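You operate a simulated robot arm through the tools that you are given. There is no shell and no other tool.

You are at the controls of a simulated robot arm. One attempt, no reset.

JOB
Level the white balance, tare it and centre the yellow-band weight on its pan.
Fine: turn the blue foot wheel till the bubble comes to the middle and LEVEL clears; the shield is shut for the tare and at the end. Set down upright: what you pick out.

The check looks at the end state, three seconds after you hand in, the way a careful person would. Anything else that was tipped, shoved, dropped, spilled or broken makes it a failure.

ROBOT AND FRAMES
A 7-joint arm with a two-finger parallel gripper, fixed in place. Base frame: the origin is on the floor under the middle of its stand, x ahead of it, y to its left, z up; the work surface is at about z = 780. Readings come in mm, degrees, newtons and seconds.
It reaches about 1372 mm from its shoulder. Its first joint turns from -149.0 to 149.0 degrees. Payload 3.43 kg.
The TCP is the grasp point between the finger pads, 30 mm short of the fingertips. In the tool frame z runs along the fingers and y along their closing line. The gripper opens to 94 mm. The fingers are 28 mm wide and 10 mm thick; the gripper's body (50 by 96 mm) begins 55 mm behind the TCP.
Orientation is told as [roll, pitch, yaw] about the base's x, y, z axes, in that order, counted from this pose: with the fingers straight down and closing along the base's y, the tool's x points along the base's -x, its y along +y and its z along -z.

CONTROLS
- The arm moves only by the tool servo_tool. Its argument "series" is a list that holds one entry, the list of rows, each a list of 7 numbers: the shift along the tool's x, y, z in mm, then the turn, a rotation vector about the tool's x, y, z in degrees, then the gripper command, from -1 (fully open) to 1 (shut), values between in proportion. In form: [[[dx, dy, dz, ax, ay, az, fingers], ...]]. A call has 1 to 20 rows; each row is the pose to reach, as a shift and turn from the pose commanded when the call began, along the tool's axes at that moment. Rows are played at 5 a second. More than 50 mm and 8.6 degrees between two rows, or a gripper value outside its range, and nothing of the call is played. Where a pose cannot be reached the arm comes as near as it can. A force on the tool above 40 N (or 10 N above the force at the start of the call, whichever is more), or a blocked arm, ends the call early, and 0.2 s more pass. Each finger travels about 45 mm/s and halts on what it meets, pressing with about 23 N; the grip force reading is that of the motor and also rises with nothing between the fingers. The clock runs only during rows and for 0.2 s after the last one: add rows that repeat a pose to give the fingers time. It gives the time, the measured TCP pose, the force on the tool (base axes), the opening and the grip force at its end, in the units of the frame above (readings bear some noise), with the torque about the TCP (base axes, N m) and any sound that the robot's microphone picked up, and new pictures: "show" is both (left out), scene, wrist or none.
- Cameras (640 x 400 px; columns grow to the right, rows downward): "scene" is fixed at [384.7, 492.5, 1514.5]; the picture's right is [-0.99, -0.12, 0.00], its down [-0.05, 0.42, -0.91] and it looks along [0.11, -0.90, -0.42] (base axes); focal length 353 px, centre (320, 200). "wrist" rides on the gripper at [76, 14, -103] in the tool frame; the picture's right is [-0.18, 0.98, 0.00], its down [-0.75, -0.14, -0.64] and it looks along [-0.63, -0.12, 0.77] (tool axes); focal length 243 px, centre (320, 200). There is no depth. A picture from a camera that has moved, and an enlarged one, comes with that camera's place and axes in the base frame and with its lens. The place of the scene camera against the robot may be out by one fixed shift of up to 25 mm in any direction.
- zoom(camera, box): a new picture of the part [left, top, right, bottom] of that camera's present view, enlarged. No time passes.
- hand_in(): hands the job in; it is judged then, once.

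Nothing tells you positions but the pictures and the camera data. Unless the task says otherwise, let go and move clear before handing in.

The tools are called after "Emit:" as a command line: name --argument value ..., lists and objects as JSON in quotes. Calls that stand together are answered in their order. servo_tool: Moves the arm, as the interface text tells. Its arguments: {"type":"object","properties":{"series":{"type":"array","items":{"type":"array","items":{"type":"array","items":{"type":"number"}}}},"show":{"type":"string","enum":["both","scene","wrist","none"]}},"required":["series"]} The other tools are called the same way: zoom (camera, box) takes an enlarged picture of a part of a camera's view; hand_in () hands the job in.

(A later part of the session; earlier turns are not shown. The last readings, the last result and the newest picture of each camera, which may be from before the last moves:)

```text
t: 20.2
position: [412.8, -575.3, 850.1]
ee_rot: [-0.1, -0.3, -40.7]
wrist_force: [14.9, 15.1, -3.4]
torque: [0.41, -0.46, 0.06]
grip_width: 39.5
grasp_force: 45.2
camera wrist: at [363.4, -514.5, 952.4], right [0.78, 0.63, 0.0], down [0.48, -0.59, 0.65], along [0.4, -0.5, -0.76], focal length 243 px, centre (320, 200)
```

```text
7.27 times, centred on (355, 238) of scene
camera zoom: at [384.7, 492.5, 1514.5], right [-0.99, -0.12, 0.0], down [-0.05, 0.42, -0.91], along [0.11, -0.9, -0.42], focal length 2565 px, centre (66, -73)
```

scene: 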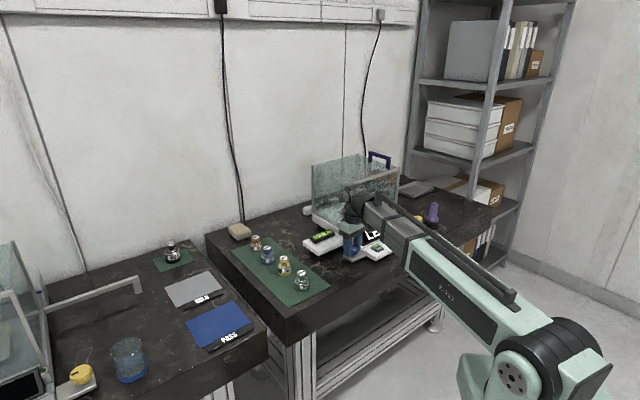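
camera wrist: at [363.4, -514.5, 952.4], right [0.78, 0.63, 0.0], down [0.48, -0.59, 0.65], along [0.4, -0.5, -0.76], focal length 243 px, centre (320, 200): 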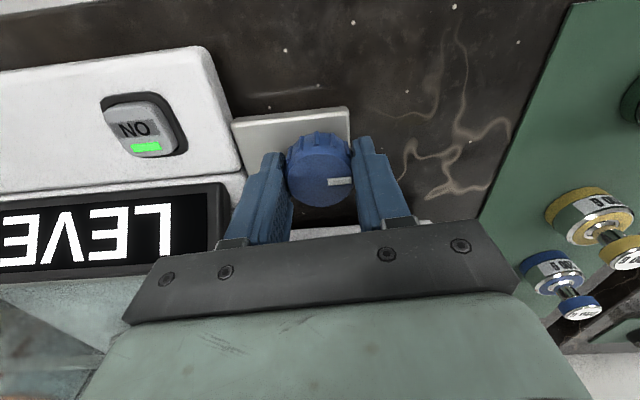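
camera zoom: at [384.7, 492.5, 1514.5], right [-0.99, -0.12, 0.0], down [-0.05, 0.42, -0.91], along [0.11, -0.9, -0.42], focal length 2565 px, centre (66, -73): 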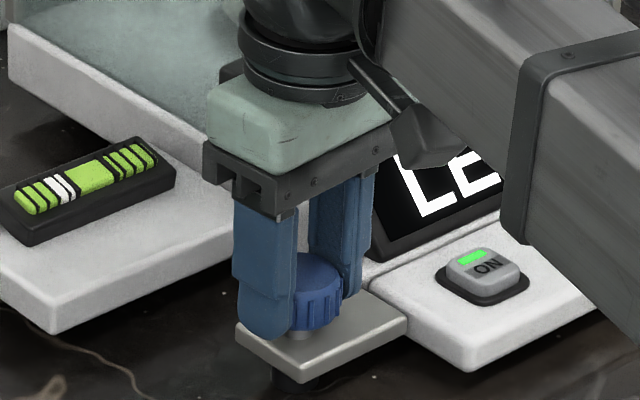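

Gripped (39.5 mm) with a sideways load of about 21 N, so the wheel axis is ~2 mm to the left of my tool; I'll ease that off and make a small test turn of 16° clockwise (from above), watching the bubble.

Emit:
servo_tool --series '[[[0, 1, 0, 0, 0, 0, 1], [0, 2, 0, 0, 0, 0, 1], [0, 2, 0, 0, 0, 4, 1], [0, 2, 0, 0, 0, 8, 1], [0, 2, 0, 0, 0, 12, 1], [0, 2, 0, 0, 0, 16, 1], [0, 2, 0, 0, 0, 16, 1]]]' --show "wrist"

Emit:
zoom --camera "scene" --box '[305, 222, 345, 248]'

Emit:
zoom --camera "scene" --box '[320, 210, 390, 265]'

```text
t: 21.8
position: [413.3, -575.4, 849.9]
ee_rot: [-0.2, -0.3, -56.7]
wrist_force: [7.0, 2.2, -1.8]
torque: [0.74, 0.35, 0.0]
grip_width: 39.2
grasp_force: 44.8
camera wrist: at [382.6, -502.9, 952.4], right [0.92, 0.39, 0.0], down [0.3, -0.7, 0.65], along [0.25, -0.6, -0.76], focal length 243 px, centre (320, 200)
```

wrist: 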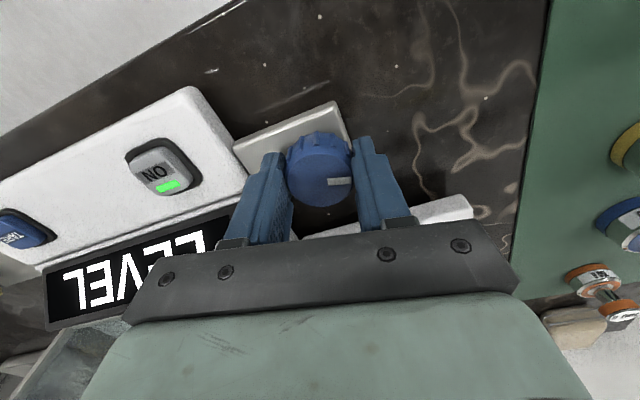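

```text
15.38 times, centred on (325, 235) of scene
camera zoom: at [384.7, 492.5, 1514.5], right [-0.99, -0.12, 0.0], down [-0.05, 0.42, -0.91], along [0.11, -0.9, -0.42], focal length 5427 px, centre (243, -338)
```

zoom: 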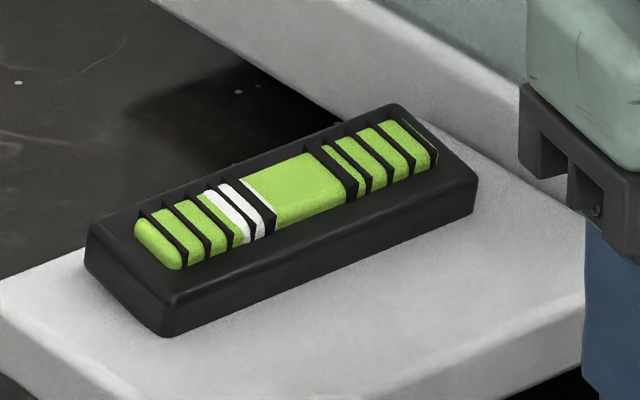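

```text
7.27 times, centred on (355, 238) of scene
camera zoom: at [384.7, 492.5, 1514.5], right [-0.99, -0.12, 0.0], down [-0.05, 0.42, -0.91], along [0.11, -0.9, -0.42], focal length 2565 px, centre (66, -73)
```

zoom: 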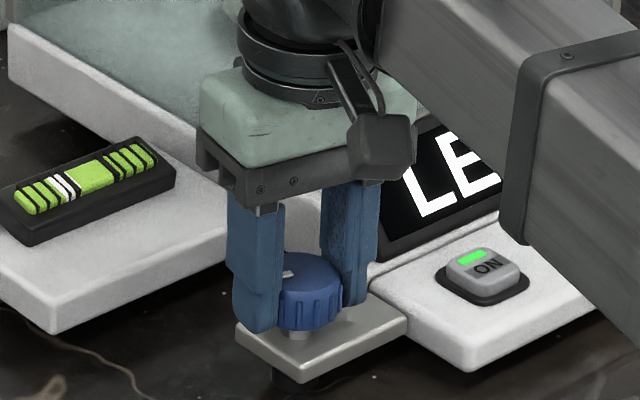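

The clockwise turn moved the bubble toward the middle (about 10 px of ~65 needed). I'll keep turning clockwise in the same grip, another 45°, watching for any reach limits.

Emit:
servo_tool --series '[[[0, 0, 0, 0, 0, 4, 1], [0, 0, 0, 0, 0, 9, 1], [0, 0, 0, 0, 0, 14, 1], [0, 0, 0, 0, 0, 19, 1], [0, 0, 0, 0, 0, 24, 1], [0, 0, 0, 0, 0, 29, 1], [0, 0, 0, 0, 0, 34, 1], [0, 0, 0, 0, 0, 39, 1], [0, 0, 0, 0, 0, 43, 1], [0, 0, 0, 0, 0, 45, 1], [0, 0, 0, 0, 0, 45, 1]]]' --show "wrist"

Emit:
zoom --camera "scene" --box '[305, 222, 345, 248]'

Emit:
zoom --camera "scene" --box '[310, 190, 410, 270]'

```text
t: 24.2
position: [413.0, -574.3, 851.1]
ee_rot: [0.3, -0.4, -101.7]
wrist_force: [12.4, 2.2, 2.3]
torque: [0.53, 0.22, 0.0]
grip_width: 39.5
grasp_force: 45.0
camera wrist: at [442.4, -502.6, 952.4], right [0.93, -0.38, 0.0], down [-0.29, -0.7, 0.65], along [-0.24, -0.6, -0.76], focal length 243 px, centre (320, 200)
```

wrist: 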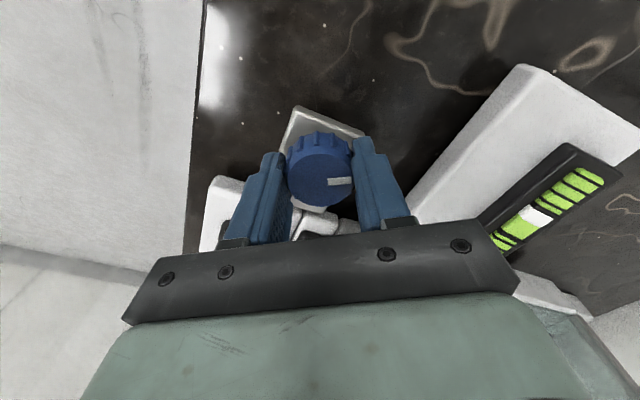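

```text
15.38 times, centred on (325, 235) of scene
camera zoom: at [384.7, 492.5, 1514.5], right [-0.99, -0.12, 0.0], down [-0.05, 0.42, -0.91], along [0.11, -0.9, -0.42], focal length 5427 px, centre (243, -338)
```

zoom: 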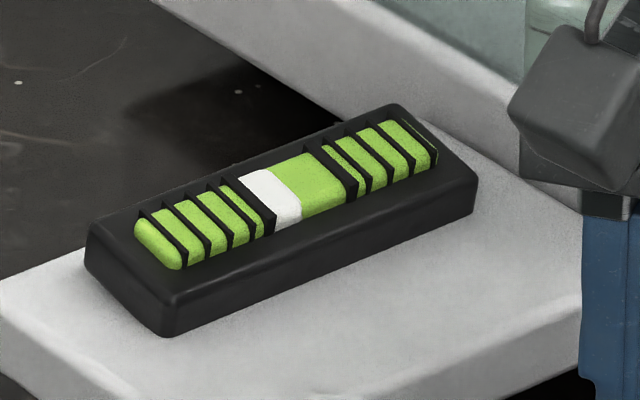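

```text
5.00 times, centred on (360, 230) of scene
camera zoom: at [384.7, 492.5, 1514.5], right [-0.99, -0.12, 0.0], down [-0.05, 0.42, -0.91], along [0.11, -0.9, -0.42], focal length 1764 px, centre (120, 50)
```

zoom: 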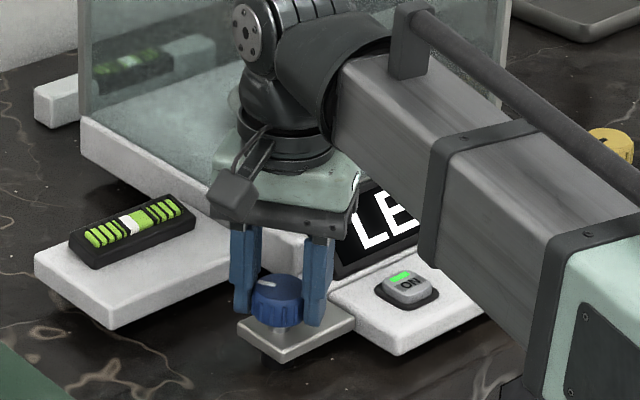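

The bubble is moving steadily, about 0.6 px per degree, and has around 28 px to go. I'll turn another 40° and check.

Emit:
servo_tool --series '[[[0, 0, 0, 0, 0, 4, 1], [0, 0, 0, 0, 0, 9, 1], [0, 0, 0, 0, 0, 14, 1], [0, 0, 0, 0, 0, 19, 1], [0, 0, 0, 0, 0, 24, 1], [0, 0, 0, 0, 0, 29, 1], [0, 0, 0, 0, 0, 34, 1], [0, 0, 0, 0, 0, 38, 1], [0, 0, 0, 0, 0, 40, 1], [0, 0, 0, 0, 0, 40, 1]]]' --show "wrist"

Emit:
zoom --camera "scene" --box '[310, 225, 340, 245]'

Emit:
zoom --camera "scene" --box '[310, 190, 410, 270]'

```text
t: 26.4
position: [414.1, -576.4, 850.6]
ee_rot: [0.4, -0.1, -141.7]
wrist_force: [32.3, -3.4, 15.5]
torque: [-0.08, 0.17, 0.1]
grip_width: 39.5
grasp_force: 44.8
camera wrist: at [481.8, -538.6, 952.8], right [0.47, -0.89, 0.01], down [-0.68, -0.35, 0.64], along [-0.57, -0.3, -0.77], focal length 243 px, centre (320, 200)
```

wrist: 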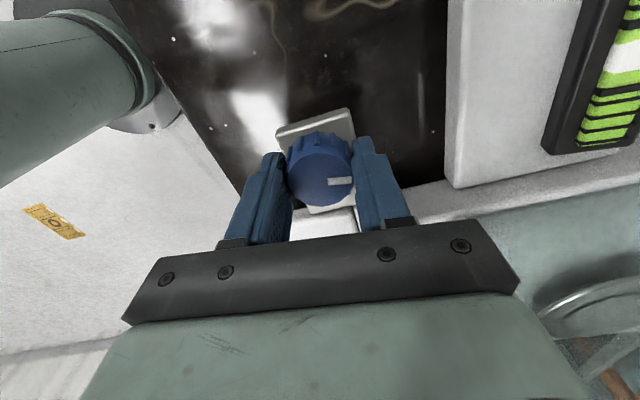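

```text
16.00 times, centred on (325, 235) of scene
camera zoom: at [384.7, 492.5, 1514.5], right [-0.99, -0.12, 0.0], down [-0.05, 0.42, -0.91], along [0.11, -0.9, -0.42], focal length 5644 px, centre (240, -360)
```

zoom: 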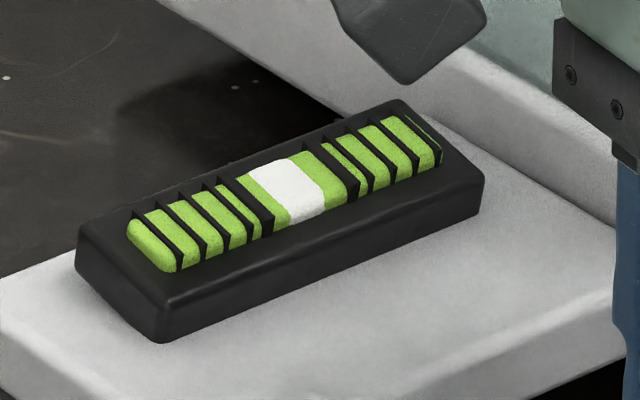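

```text
5.00 times, centred on (360, 230) of scene
camera zoom: at [384.7, 492.5, 1514.5], right [-0.99, -0.12, 0.0], down [-0.05, 0.42, -0.91], along [0.11, -0.9, -0.42], focal length 1764 px, centre (120, 50)
```

zoom: 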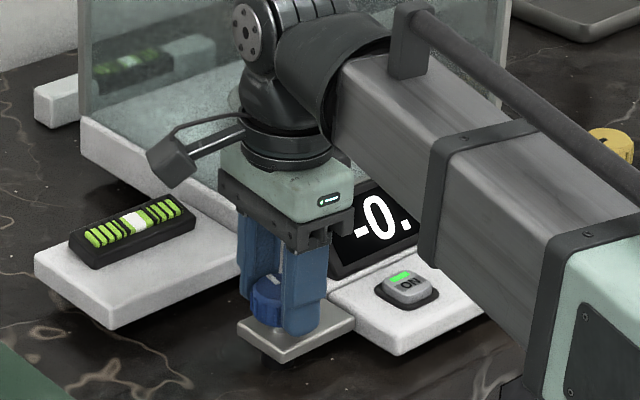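

LEVEL has cleared and the display shows a number. Zooming in harder to see how well the bubble is centred.

Emit:
zoom --camera "scene" --box '[317, 228, 335, 240]'

Emit:
zoom --camera "wrist" --box '[540, 0, 640, 160]'

```text
16.00 times, centred on (326, 234) of scene
camera zoom: at [384.7, 492.5, 1514.5], right [-0.99, -0.12, 0.0], down [-0.05, 0.42, -0.91], along [0.11, -0.9, -0.42], focal length 5644 px, centre (224, -344)
```

zoom: 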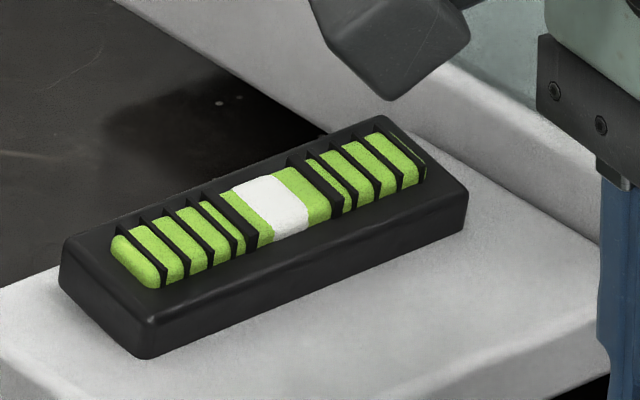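

```text
2.50 times, centred on (590, 80) of wrist
camera zoom: at [481.8, -538.6, 952.8], right [0.47, -0.89, 0.01], down [-0.68, -0.35, 0.64], along [-0.57, -0.3, -0.77], focal length 606 px, centre (-355, 500)
```

zoom: 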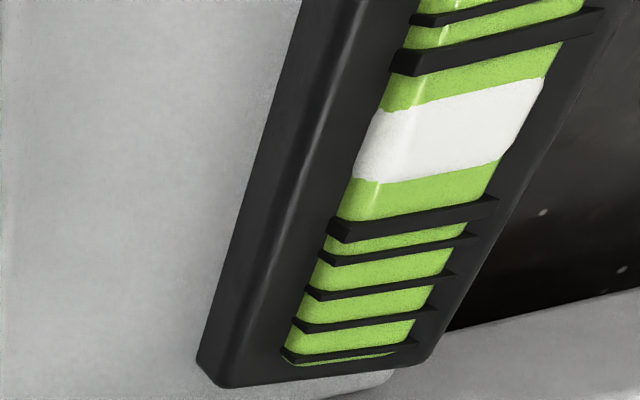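

The bubble is centred between the inner lines within about a pixel and the display has cleared. I'll relax the sideways load a little (3 mm), then open the fingers partway and check the bubble stays.

Emit:
servo_tool --series '[[[1.2, 0.9, -0.5, 0, 0, 0, 1], [2.3, 1.8, -1, 0, 0, 0, 1], [2.3, 1.8, -1, 0, 0, 0, 1]]]' --show "none"

Emit:
zoom --camera "scene" --box '[310, 225, 340, 245]'

```text
t: 27.2
position: [413.7, -576.1, 849.8]
ee_rot: [0.1, -0.4, -141.7]
wrist_force: [-0.3, -10.4, -15.2]
torque: [0.41, -0.85, -0.01]
grip_width: 39.6
grasp_force: 44.9
```

```text
16.00 times, centred on (325, 235) of scene
camera zoom: at [384.7, 492.5, 1514.5], right [-0.99, -0.12, 0.0], down [-0.05, 0.42, -0.91], along [0.11, -0.9, -0.42], focal length 5644 px, centre (240, -360)
```

zoom: 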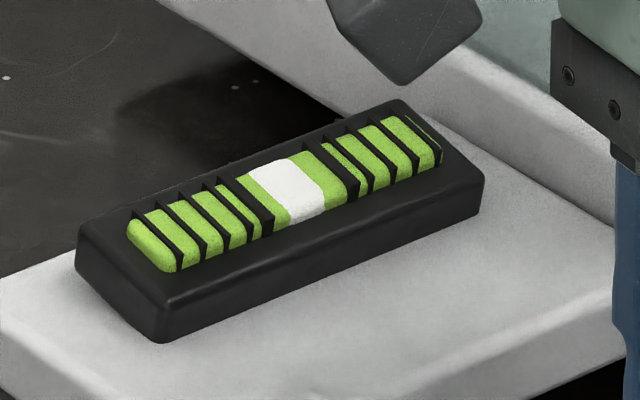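

Side load is mostly gone and the bubble hasn't moved. Opening partway now and then rising straight up.

Emit:
servo_tool --series '[[[0, 0, 0.5, 0, 0, 0, 0.1], [0, 0, 0.5, 0, 0, 0, -0.1], [0, 0, 0.5, 0, 0, 0, -0.28], [0, 0, 0.5, 0, 0, 0, -0.28], [0, 0, 0, 0, 0, 0, -0.28], [0, 0, -6, 0, 0, 0, -0.28], [0, 0, -16, 0, 0, 0, -0.28], [0, 0, -30, 0, 0, 0, -0.28], [0, 0, -46, 0, 0, 0, -0.28], [0, 0, -64, 0, 0, 0, -0.28], [0, 0, -82, 0, 0, 0, -0.28], [0, 0, -96, 0, 0, 0, -0.28], [0, 0, -100, 0, 0, 0, -0.28], [0, 0, -100, 0, 0, 0, -0.28]]]'

Emit:
zoom --camera "scene" --box '[310, 225, 340, 245]'

Emit:
zoom --camera "scene" --box '[310, 190, 430, 270]'

```text
t: 30.2
position: [418.1, -574.4, 949.5]
ee_rot: [0.3, -0.2, -141.7]
wrist_force: [0.6, 0.4, -0.6]
torque: [-0.01, 0.0, -0.04]
grip_width: 60.3
grasp_force: 0.1
camera wrist: at [485.4, -537.5, 1053.0], right [0.47, -0.89, 0.01], down [-0.68, -0.35, 0.64], along [-0.57, -0.3, -0.77], focal length 243 px, centre (320, 200)
```

scene: 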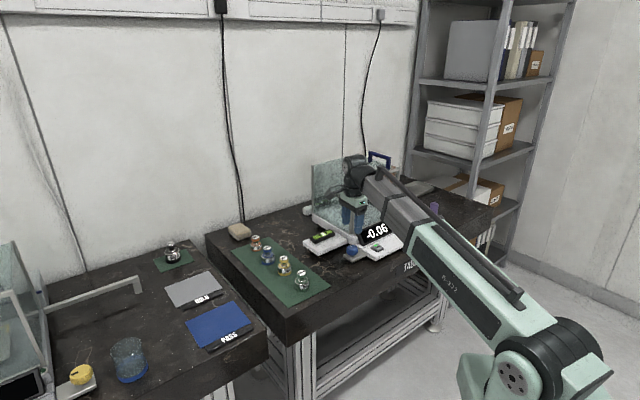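
wrist: 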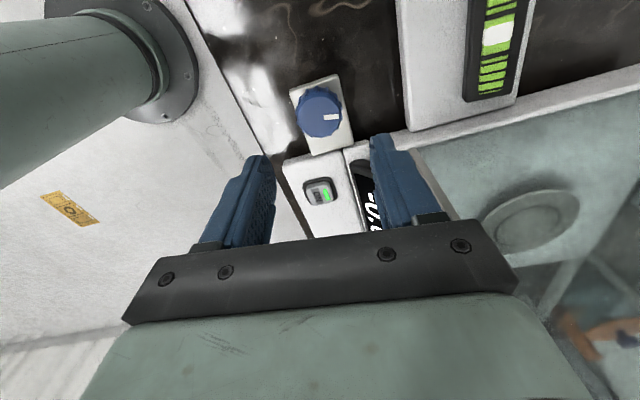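

```text
16.00 times, centred on (325, 235) of scene
camera zoom: at [384.7, 492.5, 1514.5], right [-0.99, -0.12, 0.0], down [-0.05, 0.42, -0.91], along [0.11, -0.9, -0.42], focal length 5644 px, centre (240, -360)
```

zoom: 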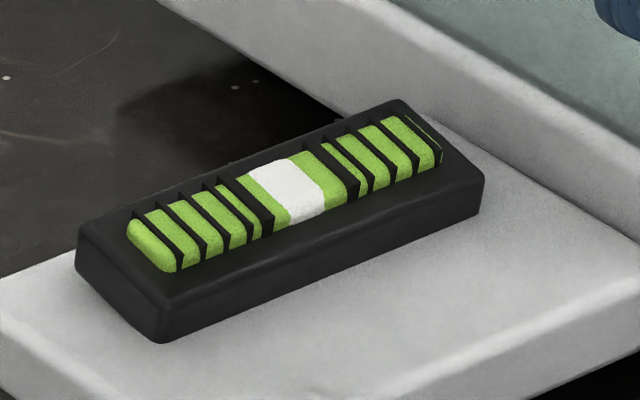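

```text
5.00 times, centred on (370, 230) of scene
camera zoom: at [384.7, 492.5, 1514.5], right [-0.99, -0.12, 0.0], down [-0.05, 0.42, -0.91], along [0.11, -0.9, -0.42], focal length 1764 px, centre (70, 50)
```

zoom: 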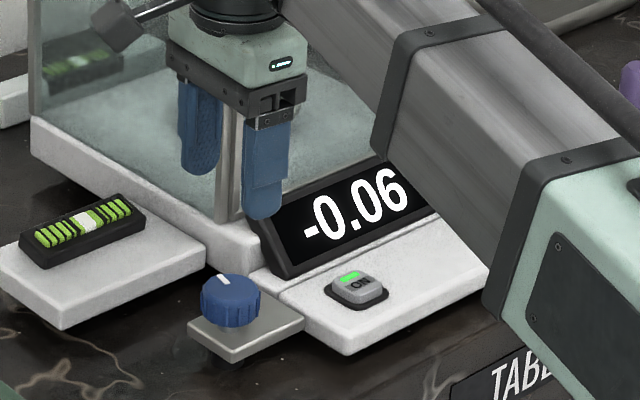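

Wheel released, the display reads -0.06 and the bubble stayed. Quick look at the vial from above to confirm centring.

Emit:
zoom --camera "wrist" --box '[450, 0, 560, 100]'

Emit:
zoom --camera "wrist" --box '[480, 120, 640, 320]'

```text
4.00 times, centred on (505, 50) of wrist
camera zoom: at [485.4, -537.5, 1053.0], right [0.47, -0.89, 0.01], down [-0.68, -0.35, 0.64], along [-0.57, -0.3, -0.77], focal length 970 px, centre (-420, 800)
```

zoom: 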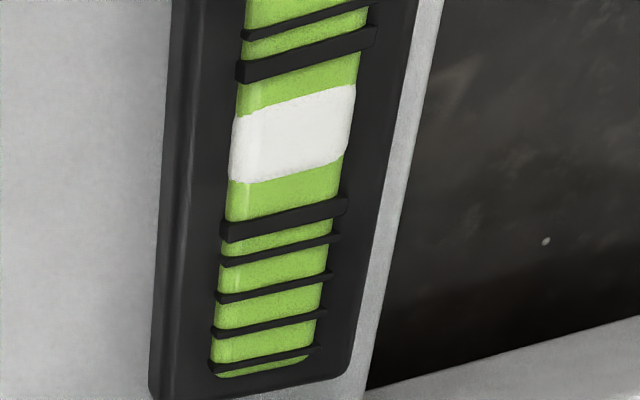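

```text
2.00 times, centred on (560, 220) of wrist
camera zoom: at [485.4, -537.5, 1053.0], right [0.47, -0.89, 0.01], down [-0.68, -0.35, 0.64], along [-0.57, -0.3, -0.77], focal length 485 px, centre (-160, 160)
```

zoom: 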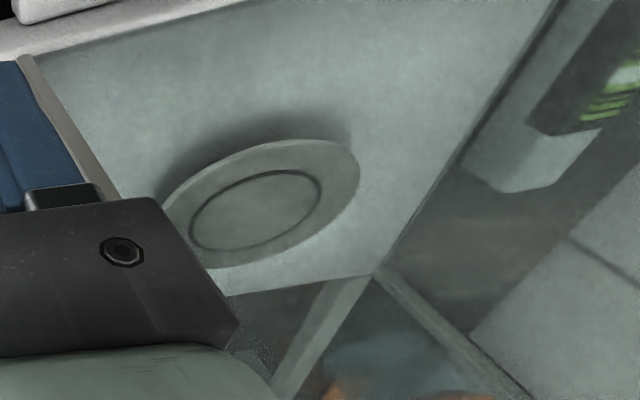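

Level done. Next is TARE with the shield shut; the button is near (213, -734). I'll turn the wrist back to face the balance while sliding across in front of it with fingers closed.

Emit:
servo_tool --series '[[[-5, -15, 0, 0, 0, -5, 0], [-15, -30, 0, 0, 0, -12.5, 0.5], [-28, -40, 0, 0, 0, -20, 1], [-42, -40, 0, 0, 0, -28, 1], [-56, -40, 0, 0, 0, -36, 1], [-70, -40, 0, 0, 0, -44, 1], [-85, -40, 0, 0, 0, -52, 1], [-100, -40, 0, 0, 0, -60, 1], [-118, -40, 0, 0, 0, -68, 1], [-136, -40, 0, 0, 0, -76, 1], [-156, -38, 0, 0, 0, -84, 1], [-176, -34, 0, 0, 0, -91, 1], [-196, -28, 0, 0, 0, -97, 1], [-216, -20, 0, 0, 0, -100, 1], [-234, -12, 0, 0, 0, -101, 1], [-248, -6, 5, 0, 0, -101, 1], [-257, -3, 15, 0, 0, -101, 1], [-260, -2, 25, 0, 0, -101, 1], [-260, -2, 30, 0, 0, -101, 1], [-260, -2, 30, 0, 0, -101, 1]]]'

```text
t: 34.4
position: [211.1, -734.1, 923.2]
ee_rot: [-0.3, -0.3, -40.7]
wrist_force: [-0.8, 0.4, 0.6]
torque: [0.04, 0.03, 0.02]
grip_width: 0.1
grasp_force: 23.3
camera wrist: at [161.8, -672.9, 1025.0], right [0.78, 0.63, 0.0], down [0.48, -0.59, 0.65], along [0.4, -0.51, -0.76], focal length 243 px, centre (320, 200)
```

scene: 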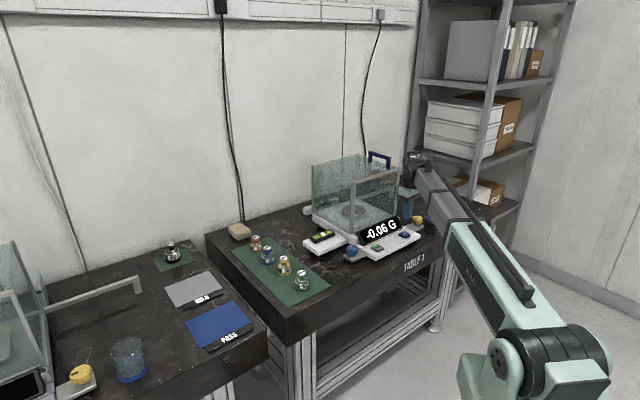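
wrist: 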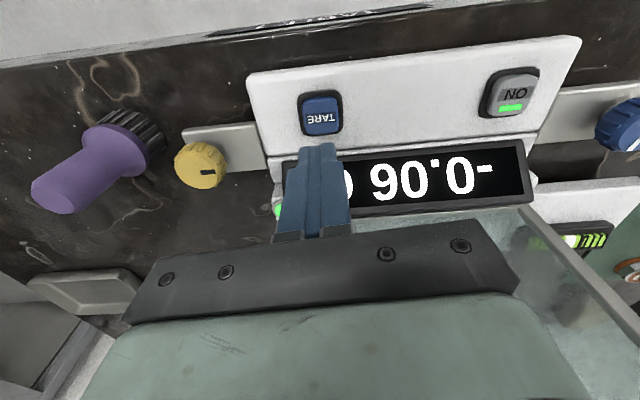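

I'm above TARE. A small indicator at the display's right corner is now bright green; let me look closely at it, the button and the shield.

Emit:
zoom --camera "wrist" --box '[240, 60, 400, 240]'

Emit:
zoom --camera "scene" --box '[300, 140, 440, 270]'

Emit:
zoom --camera "scene" --box '[380, 200, 440, 260]'

```text
2.22 times, centred on (320, 150) of wrist
camera zoom: at [161.8, -672.9, 1025.0], right [0.78, 0.63, 0.0], down [0.48, -0.59, 0.65], along [0.4, -0.51, -0.76], focal length 539 px, centre (320, 311)
```

zoom: 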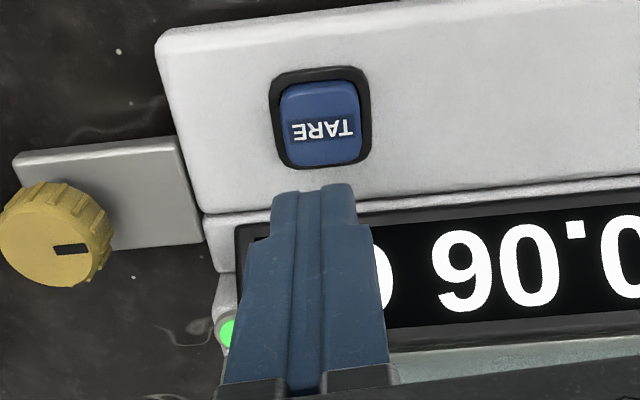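

```text
3.08 times, centred on (370, 205) of scene
camera zoom: at [384.7, 492.5, 1514.5], right [-0.99, -0.12, 0.0], down [-0.05, 0.42, -0.91], along [0.11, -0.9, -0.42], focal length 1085 px, centre (166, 185)
```

zoom: 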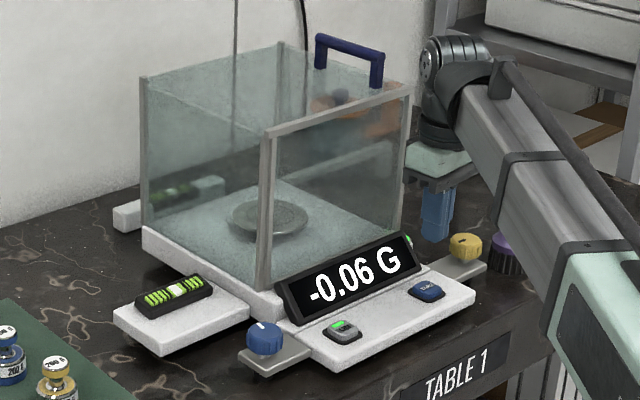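

```text
6.67 times, centred on (410, 230) of scene
camera zoom: at [384.7, 492.5, 1514.5], right [-0.99, -0.12, 0.0], down [-0.05, 0.42, -0.91], along [0.11, -0.9, -0.42], focal length 2352 px, centre (-280, 0)
```

zoom: 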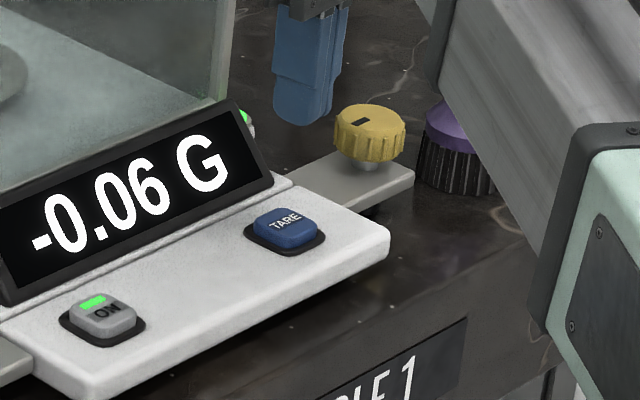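

The lid covers the whole top and the "ready" lamp is green. Lowering the closed fingertips toward TARE, slow at the end.

Emit:
servo_tool --series '[[[0, 0, 6, 0, 0, 0, 1], [0.5, 0.5, 18, 0, 0, 0, 1], [1, 1, 32, 0, 0, 0, 1], [1, 1, 45, 0, 0, 0, 1], [1, 1, 54, 0, 0, 0, 1], [1, 1, 60, 0, 0, 0, 1], [1, 1, 63, 0, 0, 0, 1], [1, 1, 65, 0, 0, 0, 1]]]'

Emit:
zoom --camera "scene" --box '[380, 200, 440, 260]'

```text
t: 36.2
position: [210.5, -732.7, 856.0]
ee_rot: [-0.3, -0.3, -40.7]
wrist_force: [-1.0, -0.6, -0.2]
torque: [0.0, -0.01, 0.01]
grip_width: 0.0
grasp_force: 23.1
camera wrist: at [161.8, -671.7, 958.9], right [0.78, 0.63, 0.0], down [0.48, -0.59, 0.65], along [0.4, -0.51, -0.76], focal length 243 px, centre (320, 200)
```

scene: 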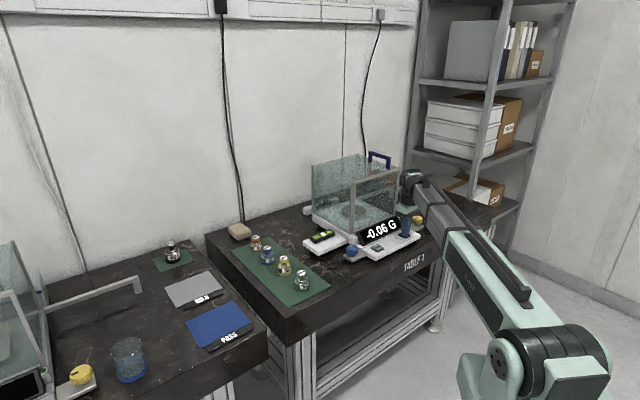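
wrist: 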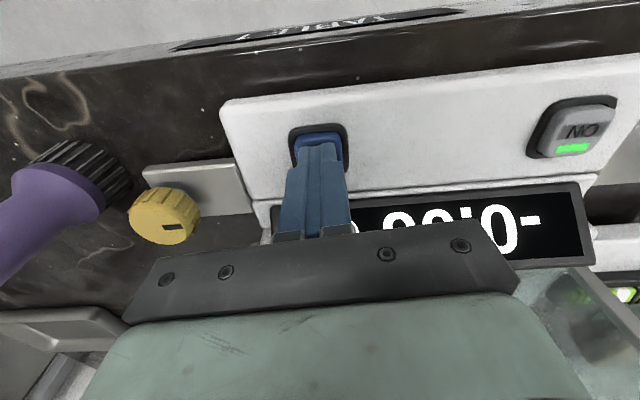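

```text
6.67 times, centred on (410, 230) of scene
camera zoom: at [384.7, 492.5, 1514.5], right [-0.99, -0.12, 0.0], down [-0.05, 0.42, -0.91], along [0.11, -0.9, -0.42], focal length 2352 px, centre (-280, 0)
```

zoom: 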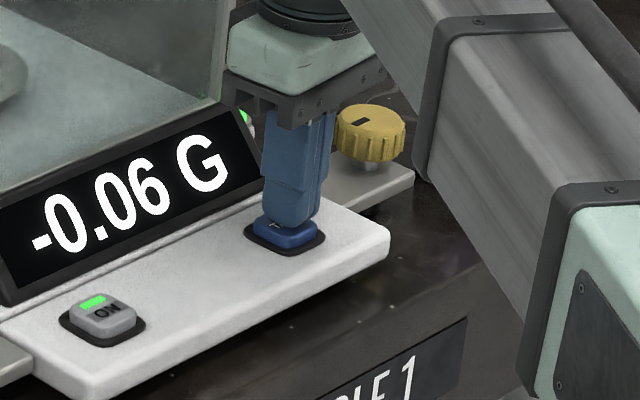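

The fingertips are centred just above the button. Pressing in small steps.

Emit:
servo_tool --series '[[[0, 0, 1, 0, 0, 0, 1], [0, 0, 2, 0, 0, 0, 1], [0, 0, 3, 0, 0, 0, 1], [0, 0, 4, 0, 0, 0, 1], [0, 0, 5, 0, 0, 0, 1], [0, 0, 5, 0, 0, 0, 1]]]' --show "none"

Emit:
zoom --camera "scene" --box '[360, 200, 440, 260]'

```text
t: 37.6
position: [211.4, -734.1, 852.4]
ee_rot: [-0.3, -0.3, -40.7]
wrist_force: [1.4, 0.7, 2.4]
torque: [0.08, 0.01, -0.02]
grip_width: 0.0
grasp_force: 22.8
heard: click
```

```text
6.67 times, centred on (400, 230) of scene
camera zoom: at [384.7, 492.5, 1514.5], right [-0.99, -0.12, 0.0], down [-0.05, 0.42, -0.91], along [0.11, -0.9, -0.42], focal length 2352 px, centre (-213, 0)
```

zoom: 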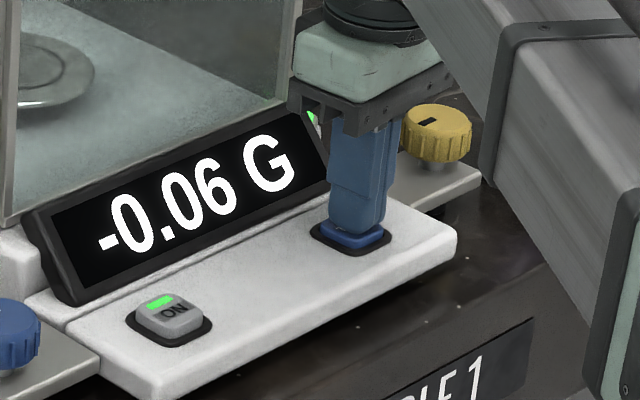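

A click was heard. I'll lift off and see whether the display zeroes.

Emit:
servo_tool --series '[[[0, 0, -3, 0, 0, 0, 1], [0, 0, -10, 0, 0, 0, 1], [0, 0, -20, 0, 0, 0, 1], [0, 0, -32, 0, 0, 0, 1], [0, 0, -44, 0, 0, 0, 1], [0, 0, -50, 0, 0, 0, 1], [0, 0, -50, 0, 0, 0, 1]]]' --show "wrist"

Emit:
zoom --camera "scene" --box '[360, 200, 440, 260]'

```text
t: 39.2
position: [210.9, -733.6, 902.3]
ee_rot: [-0.3, -0.2, -40.8]
wrist_force: [0.2, 0.2, 0.2]
torque: [0.0, -0.01, 0.01]
grip_width: 0.0
grasp_force: 22.9
camera wrist: at [161.9, -672.0, 1004.4], right [0.78, 0.63, 0.0], down [0.48, -0.59, 0.65], along [0.4, -0.51, -0.76], focal length 243 px, centre (320, 200)
```

wrist: 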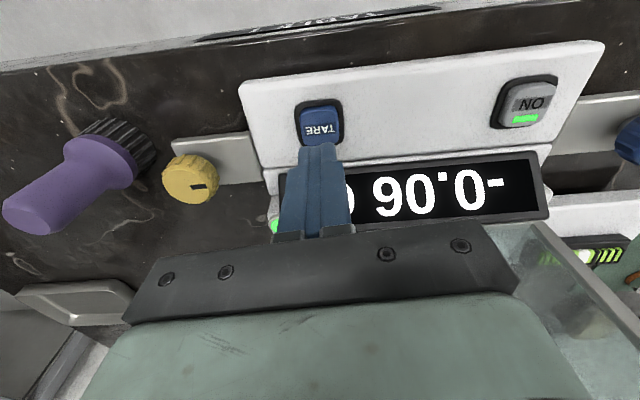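

```text
6.67 times, centred on (400, 230) of scene
camera zoom: at [384.7, 492.5, 1514.5], right [-0.99, -0.12, 0.0], down [-0.05, 0.42, -0.91], along [0.11, -0.9, -0.42], focal length 2352 px, centre (-213, 0)
```

zoom: 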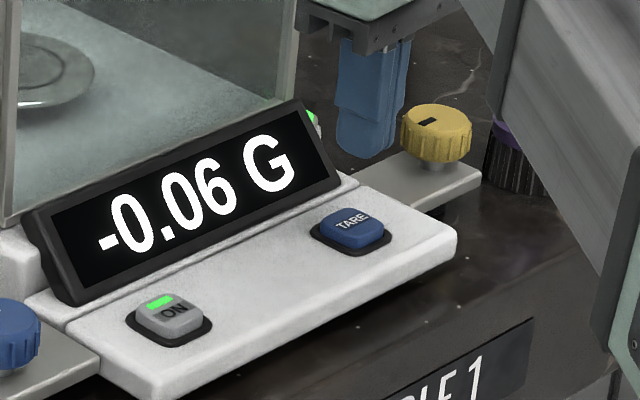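

Still -0.06. The tare might need a moment to settle; I'll wait a couple of seconds and look again.

Emit:
servo_tool --series '[[[0, 0, 0, 0, 0, 0, 1], [0, 0, 0, 0, 0, 0, 1], [0, 0, 0, 0, 0, 0, 1], [0, 0, 0, 0, 0, 0, 1], [0, 0, 0, 0, 0, 0, 1], [0, 0, 0, 0, 0, 0, 1], [0, 0, 0, 0, 0, 0, 1], [0, 0, 0, 0, 0, 0, 1], [0, 0, 0, 0, 0, 0, 1], [0, 0, 0, 0, 0, 0, 1], [0, 0, 0, 0, 0, 0, 1], [0, 0, 0, 0, 0, 0, 1]]]' --show "none"

Emit:
zoom --camera "scene" --box '[360, 200, 440, 260]'

Emit:
zoom --camera "scene" --box '[300, 140, 420, 240]'

```text
t: 41.8
position: [210.9, -732.6, 902.4]
ee_rot: [-0.3, -0.3, -40.7]
wrist_force: [0.1, -0.3, 0.0]
torque: [0.0, -0.02, 0.0]
grip_width: 0.0
grasp_force: 22.7
```

```text
6.67 times, centred on (400, 230) of scene
camera zoom: at [384.7, 492.5, 1514.5], right [-0.99, -0.12, 0.0], down [-0.05, 0.42, -0.91], along [0.11, -0.9, -0.42], focal length 2352 px, centre (-213, 0)
```

zoom: 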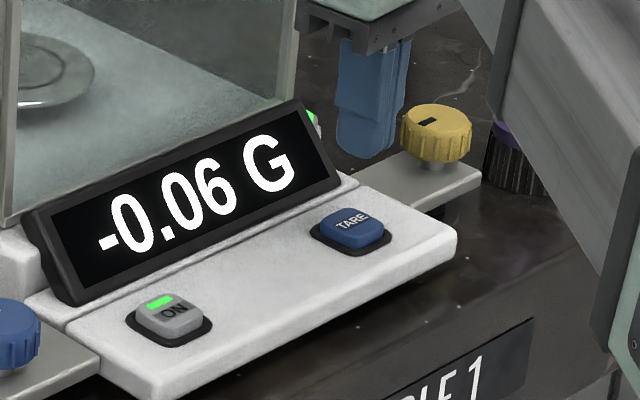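

```text
4.00 times, centred on (360, 190) of scene
camera zoom: at [384.7, 492.5, 1514.5], right [-0.99, -0.12, 0.0], down [-0.05, 0.42, -0.91], along [0.11, -0.9, -0.42], focal length 1411 px, centre (160, 240)
```

zoom: 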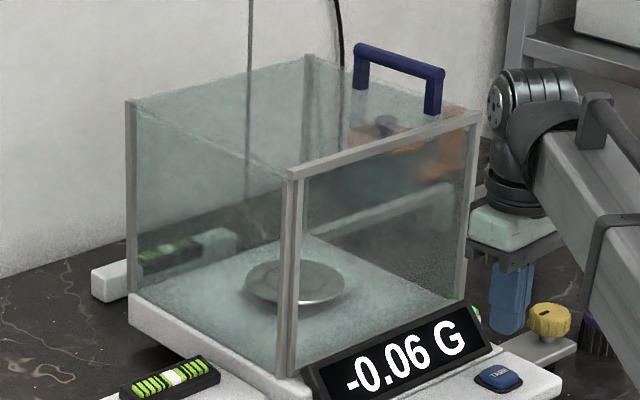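

The click registered but the reading didn't zero, so perhaps the lid isn't quite shut, or the press was too brief. I'll inspect the lid edges closely.

Emit:
zoom --camera "scene" --box '[300, 148, 350, 180]'

Emit:
zoom --camera "scene" --box '[355, 148, 405, 180]'

Emit:
zoom --camera "scene" --box '[325, 165, 375, 197]'

Emit:
zoom --camera "scene" --box '[380, 190, 430, 222]'

```text
12.50 times, centred on (325, 164) of scene
camera zoom: at [384.7, 492.5, 1514.5], right [-0.99, -0.12, 0.0], down [-0.05, 0.42, -0.91], along [0.11, -0.9, -0.42], focal length 4409 px, centre (258, 650)
```

zoom: 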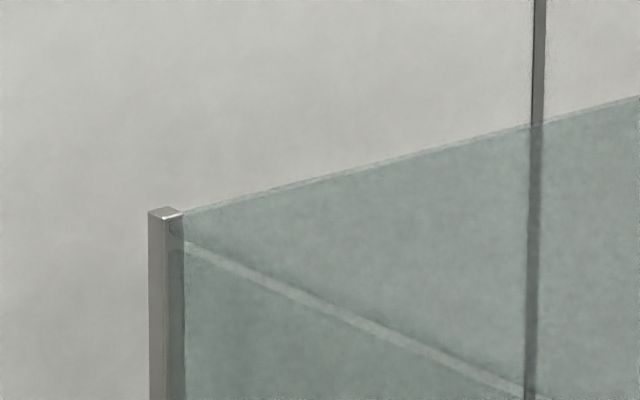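

```text
12.50 times, centred on (380, 164) of scene
camera zoom: at [384.7, 492.5, 1514.5], right [-0.99, -0.12, 0.0], down [-0.05, 0.42, -0.91], along [0.11, -0.9, -0.42], focal length 4409 px, centre (-430, 650)
```

zoom: 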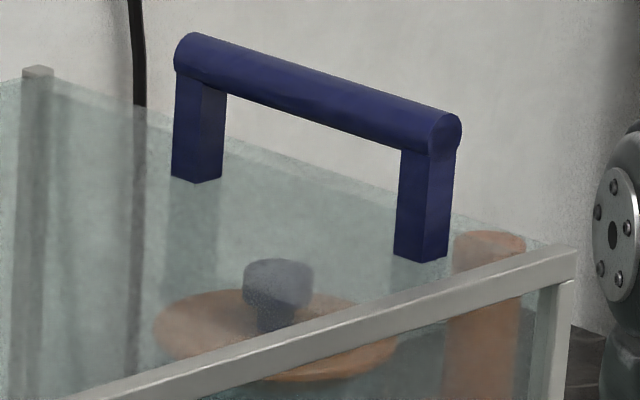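

```text
12.50 times, centred on (350, 181) of scene
camera zoom: at [384.7, 492.5, 1514.5], right [-0.99, -0.12, 0.0], down [-0.05, 0.42, -0.91], along [0.11, -0.9, -0.42], focal length 4409 px, centre (-55, 438)
```

zoom: 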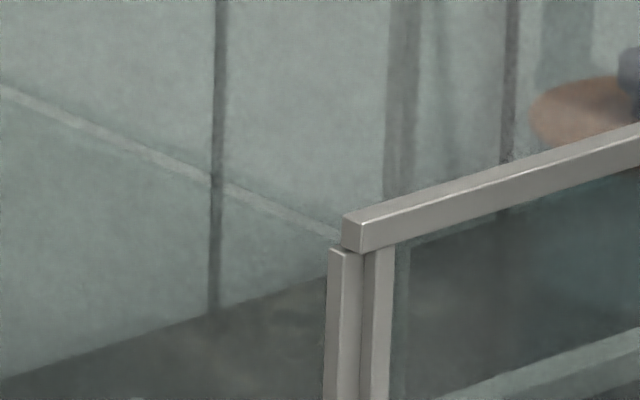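

```text
12.50 times, centred on (405, 206) of scene
camera zoom: at [384.7, 492.5, 1514.5], right [-0.99, -0.12, 0.0], down [-0.05, 0.42, -0.91], along [0.11, -0.9, -0.42], focal length 4409 px, centre (-742, 125)
```

zoom: 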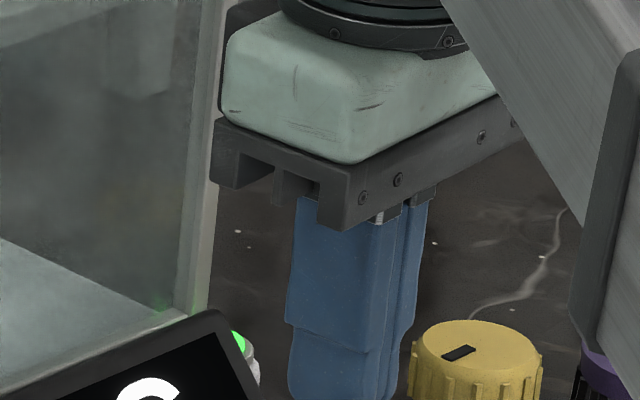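

The front and lid sit flush with the left wall, so it looks shut. I'll press TARE again, deeper and held for about a second.

Emit:
servo_tool --series '[[[0, 0, 10, 0, 0, 0, 1], [0, 0, 24, 0, 0, 0, 1], [0, 0, 38, 0, 0, 0, 1], [0, 0, 45, 0, 0, 0, 1], [0, 0, 48, 0, 0, 0, 1], [0, 0, 50, 0, 0, 0, 1], [0, 0, 51, 0, 0, 0, 1], [0, 0, 52, 0, 0, 0, 1], [0, 0, 53, 0, 0, 0, 1], [0, 0, 53, 0, 0, 0, 1], [0, 0, 53, 0, 0, 0, 1], [0, 0, 53, 0, 0, 0, 1]]]' --show "wrist"

Emit:
zoom --camera "scene" --box '[360, 200, 440, 260]'

```text
t: 44.4
position: [210.3, -734.1, 849.5]
ee_rot: [-0.3, -0.3, -40.6]
wrist_force: [0.0, -1.2, 13.9]
torque: [0.11, 0.11, -0.01]
grip_width: 0.1
grasp_force: 22.8
heard: click
camera wrist: at [161.9, -672.2, 951.6], right [0.78, 0.63, 0.0], down [0.48, -0.59, 0.65], along [0.4, -0.51, -0.76], focal length 243 px, centre (320, 200)
```

wrist: 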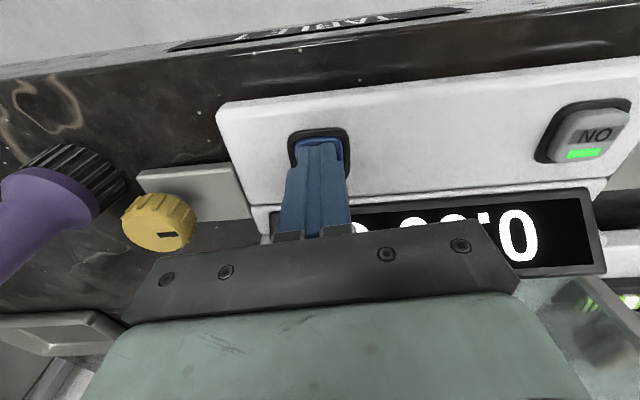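

```text
6.67 times, centred on (400, 230) of scene
camera zoom: at [384.7, 492.5, 1514.5], right [-0.99, -0.12, 0.0], down [-0.05, 0.42, -0.91], along [0.11, -0.9, -0.42], focal length 2352 px, centre (-213, 0)
```

zoom: 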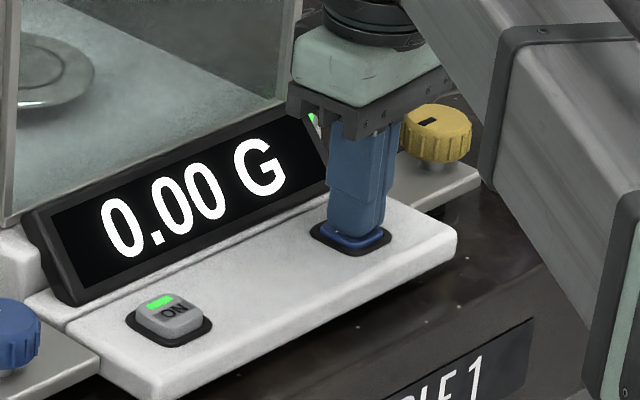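

TARE took: the display reads 0.00 G. I'll lift off the button and rise in front of the shield, then move over the lid handle to study it.

Emit:
servo_tool --series '[[[0, 0, -4, 0, 0, 0, 1], [0, 0, -14, 0, 0, 0, 1], [0, 0, -30, 0, 0, 0, 1], [0, 0, -50, 0, 0, 0, 1], [0, 0, -75, 0, 0, 0, 1], [0, 0, -100, 0, 0, 0, 1], [0, 0, -125, 0, 0, 0, 1], [0, 0, -150, 0, 0, 0, 1], [0, 0, -175, 0, 0, 0, 1], [0, 0, -200, 0, 0, 0, 1], [0, 0, -225, 0, 0, 0, 1], [0, 0, -245, 0, 0, 0, 1], [0, 0, -258, 0, 0, 0, 1], [0, 0, -262, 0, 0, 0, 1]]]'

Emit:
zoom --camera "scene" --box '[300, 140, 440, 270]'

```text
t: 47.4
position: [211.2, -731.6, 1112.0]
ee_rot: [-0.3, -0.4, -40.7]
wrist_force: [-0.2, 0.4, 1.0]
torque: [0.02, -0.01, -0.01]
grip_width: 0.0
grasp_force: 23.2
camera wrist: at [161.6, -669.7, 1213.7], right [0.78, 0.63, 0.0], down [0.48, -0.59, 0.65], along [0.4, -0.51, -0.76], focal length 243 px, centre (320, 200)
```

scene: 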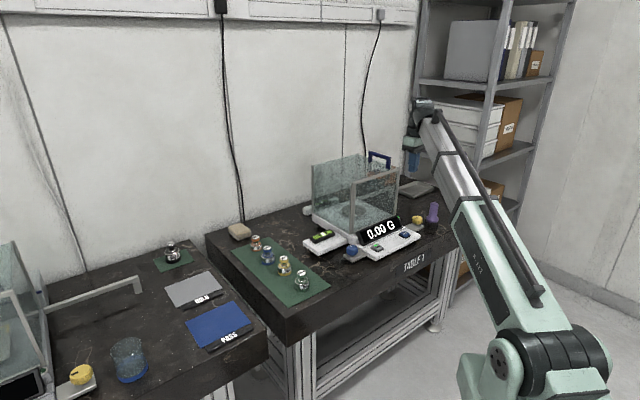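
wrist: 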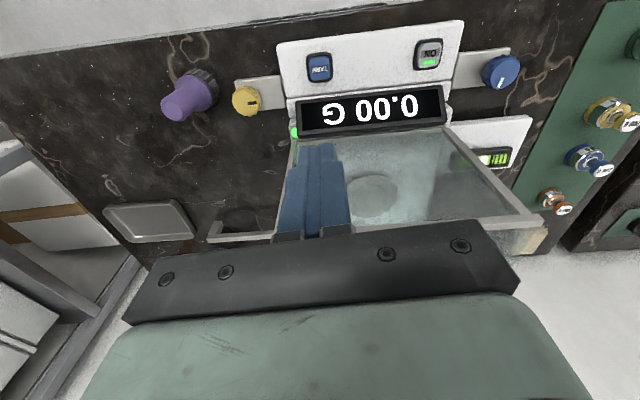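

```text
3.08 times, centred on (370, 205) of scene
camera zoom: at [384.7, 492.5, 1514.5], right [-0.99, -0.12, 0.0], down [-0.05, 0.42, -0.91], along [0.11, -0.9, -0.42], focal length 1085 px, centre (166, 185)
```

zoom: 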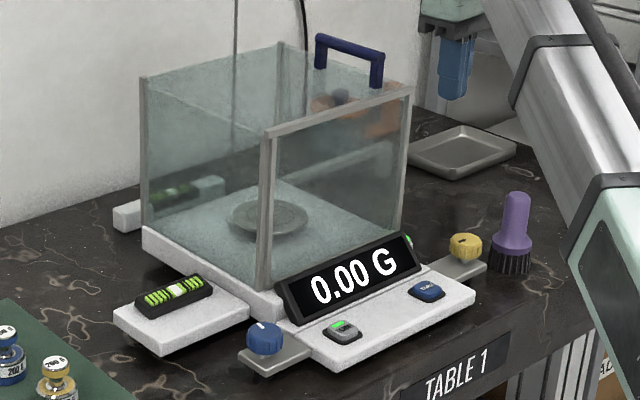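

Reading holds at 0.00 G. Now looking at the shield's right side and rail from here.

Emit:
zoom --camera "wrist" --box '[190, 110, 350, 260]'

Emit:
zoom --camera "wrist" --box '[420, 110, 560, 260]'

```text
2.67 times, centred on (270, 185) of wrist
camera zoom: at [161.6, -669.7, 1213.7], right [0.78, 0.63, 0.0], down [0.48, -0.59, 0.65], along [0.4, -0.51, -0.76], focal length 647 px, centre (453, 240)
```

zoom: 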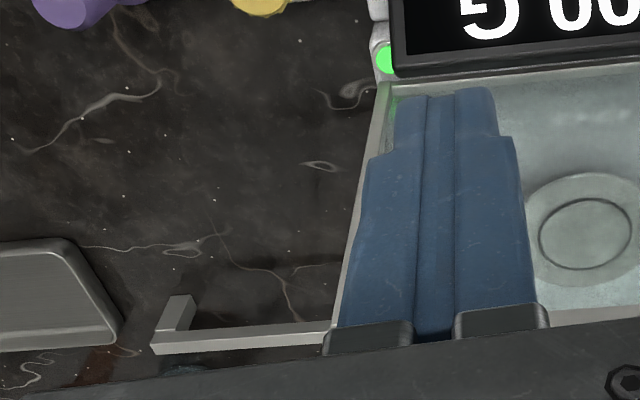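

```text
2.67 times, centred on (490, 185) of wrist
camera zoom: at [161.6, -669.7, 1213.7], right [0.78, 0.63, 0.0], down [0.48, -0.59, 0.65], along [0.4, -0.51, -0.76], focal length 647 px, centre (-133, 240)
```

zoom: 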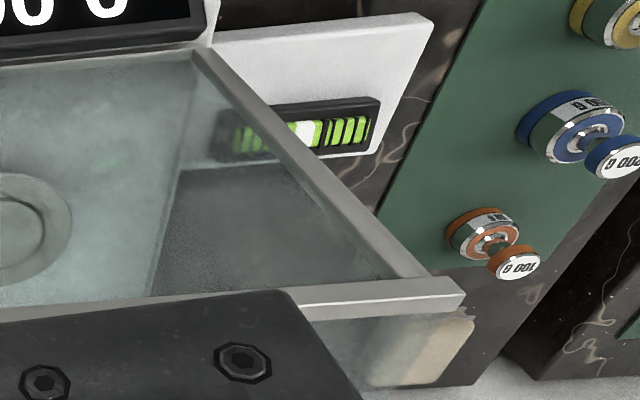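

Now over to the handle: it may be a bit taller than I first took it, so I'll rise to about z=1190 while moving outward, fingers open for a clear view.

Emit:
servo_tool --series '[[[-4, -1, -4, 0, 0, 0, 0.5], [-12, -2, -14, 0, 0, 0, 0], [-22, -4, -26, 0, 0, 0, -0.5], [-34, -6, -40, 0, 0, 0, -1], [-48, -9, -54, 0, 0, 0, -1], [-64, -12, -66, 0, 0, 0, -1], [-82, -15, -75, 0, 0, 0, -1], [-102, -19, -80, 0, 0, 0, -1], [-122, -23, -80, 0, 0, 0, -1], [-142, -27, -80, 0, 0, 0, -1], [-160, -30, -80, 0, 0, 0, -1], [-174, -32, -80, 0, 0, 0, -1], [-183, -33, -80, 0, 0, 0, -1], [-186, -33, -80, 0, 0, 0, -1], [-186, -33, -80, 0, 0, 0, -1]]]'

Emit:
zoom --camera "wrist" --box '[220, 0, 440, 240]'

Emit:
zoom --camera "scene" --box '[340, 100, 440, 200]'

```text
t: 50.6
position: [331.1, -877.2, 1192.0]
ee_rot: [-0.2, -0.3, -40.7]
wrist_force: [-0.3, 0.0, 0.3]
torque: [0.0, 0.0, -0.02]
grip_width: 93.8
grasp_force: 0.0
camera wrist: at [281.2, -816.6, 1293.9], right [0.78, 0.63, 0.0], down [0.48, -0.59, 0.65], along [0.4, -0.51, -0.76], focal length 243 px, centre (320, 200)
```

scene: 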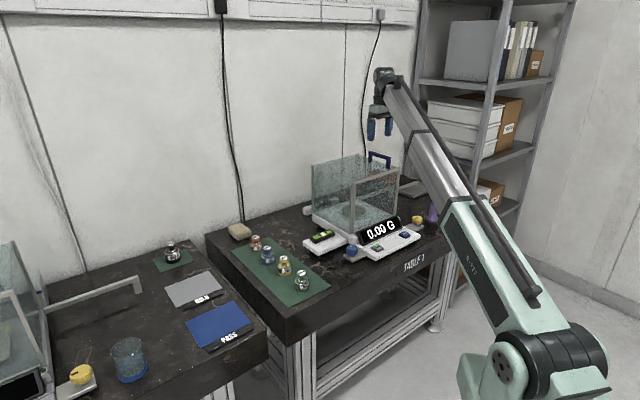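
wrist: 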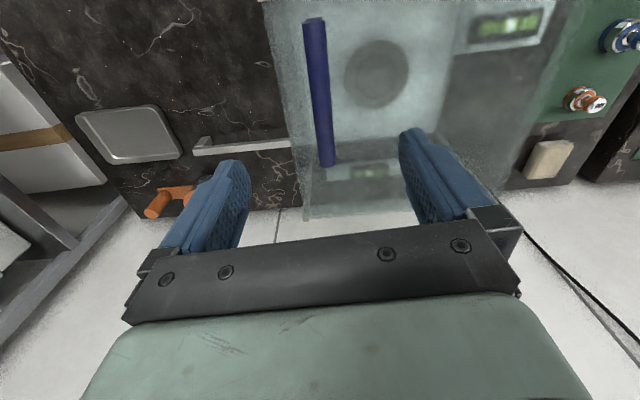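

```text
1.67 times, centred on (330, 120) of wrist
camera zoom: at [281.2, -816.6, 1293.9], right [0.78, 0.63, 0.0], down [0.48, -0.59, 0.65], along [0.4, -0.51, -0.76], focal length 404 px, centre (303, 333)
```

zoom: 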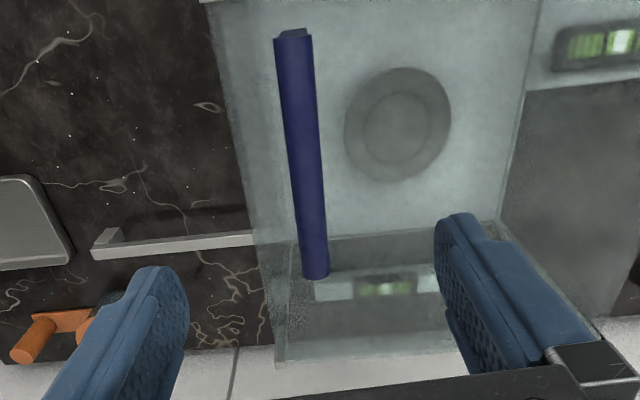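

```text
4.00 times, centred on (390, 150) of scene
camera zoom: at [384.7, 492.5, 1514.5], right [-0.99, -0.12, 0.0], down [-0.05, 0.42, -0.91], along [0.11, -0.9, -0.42], focal length 1411 px, centre (40, 400)
```

zoom: 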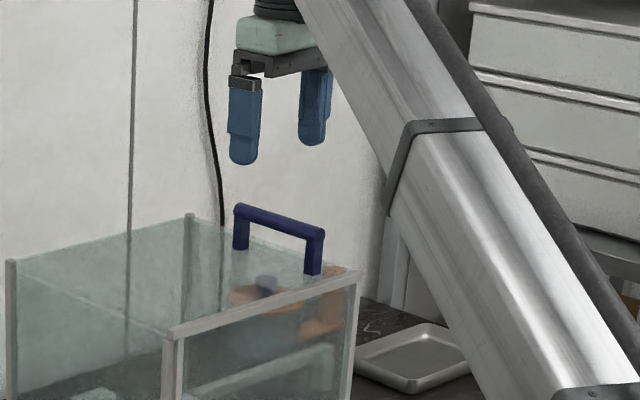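

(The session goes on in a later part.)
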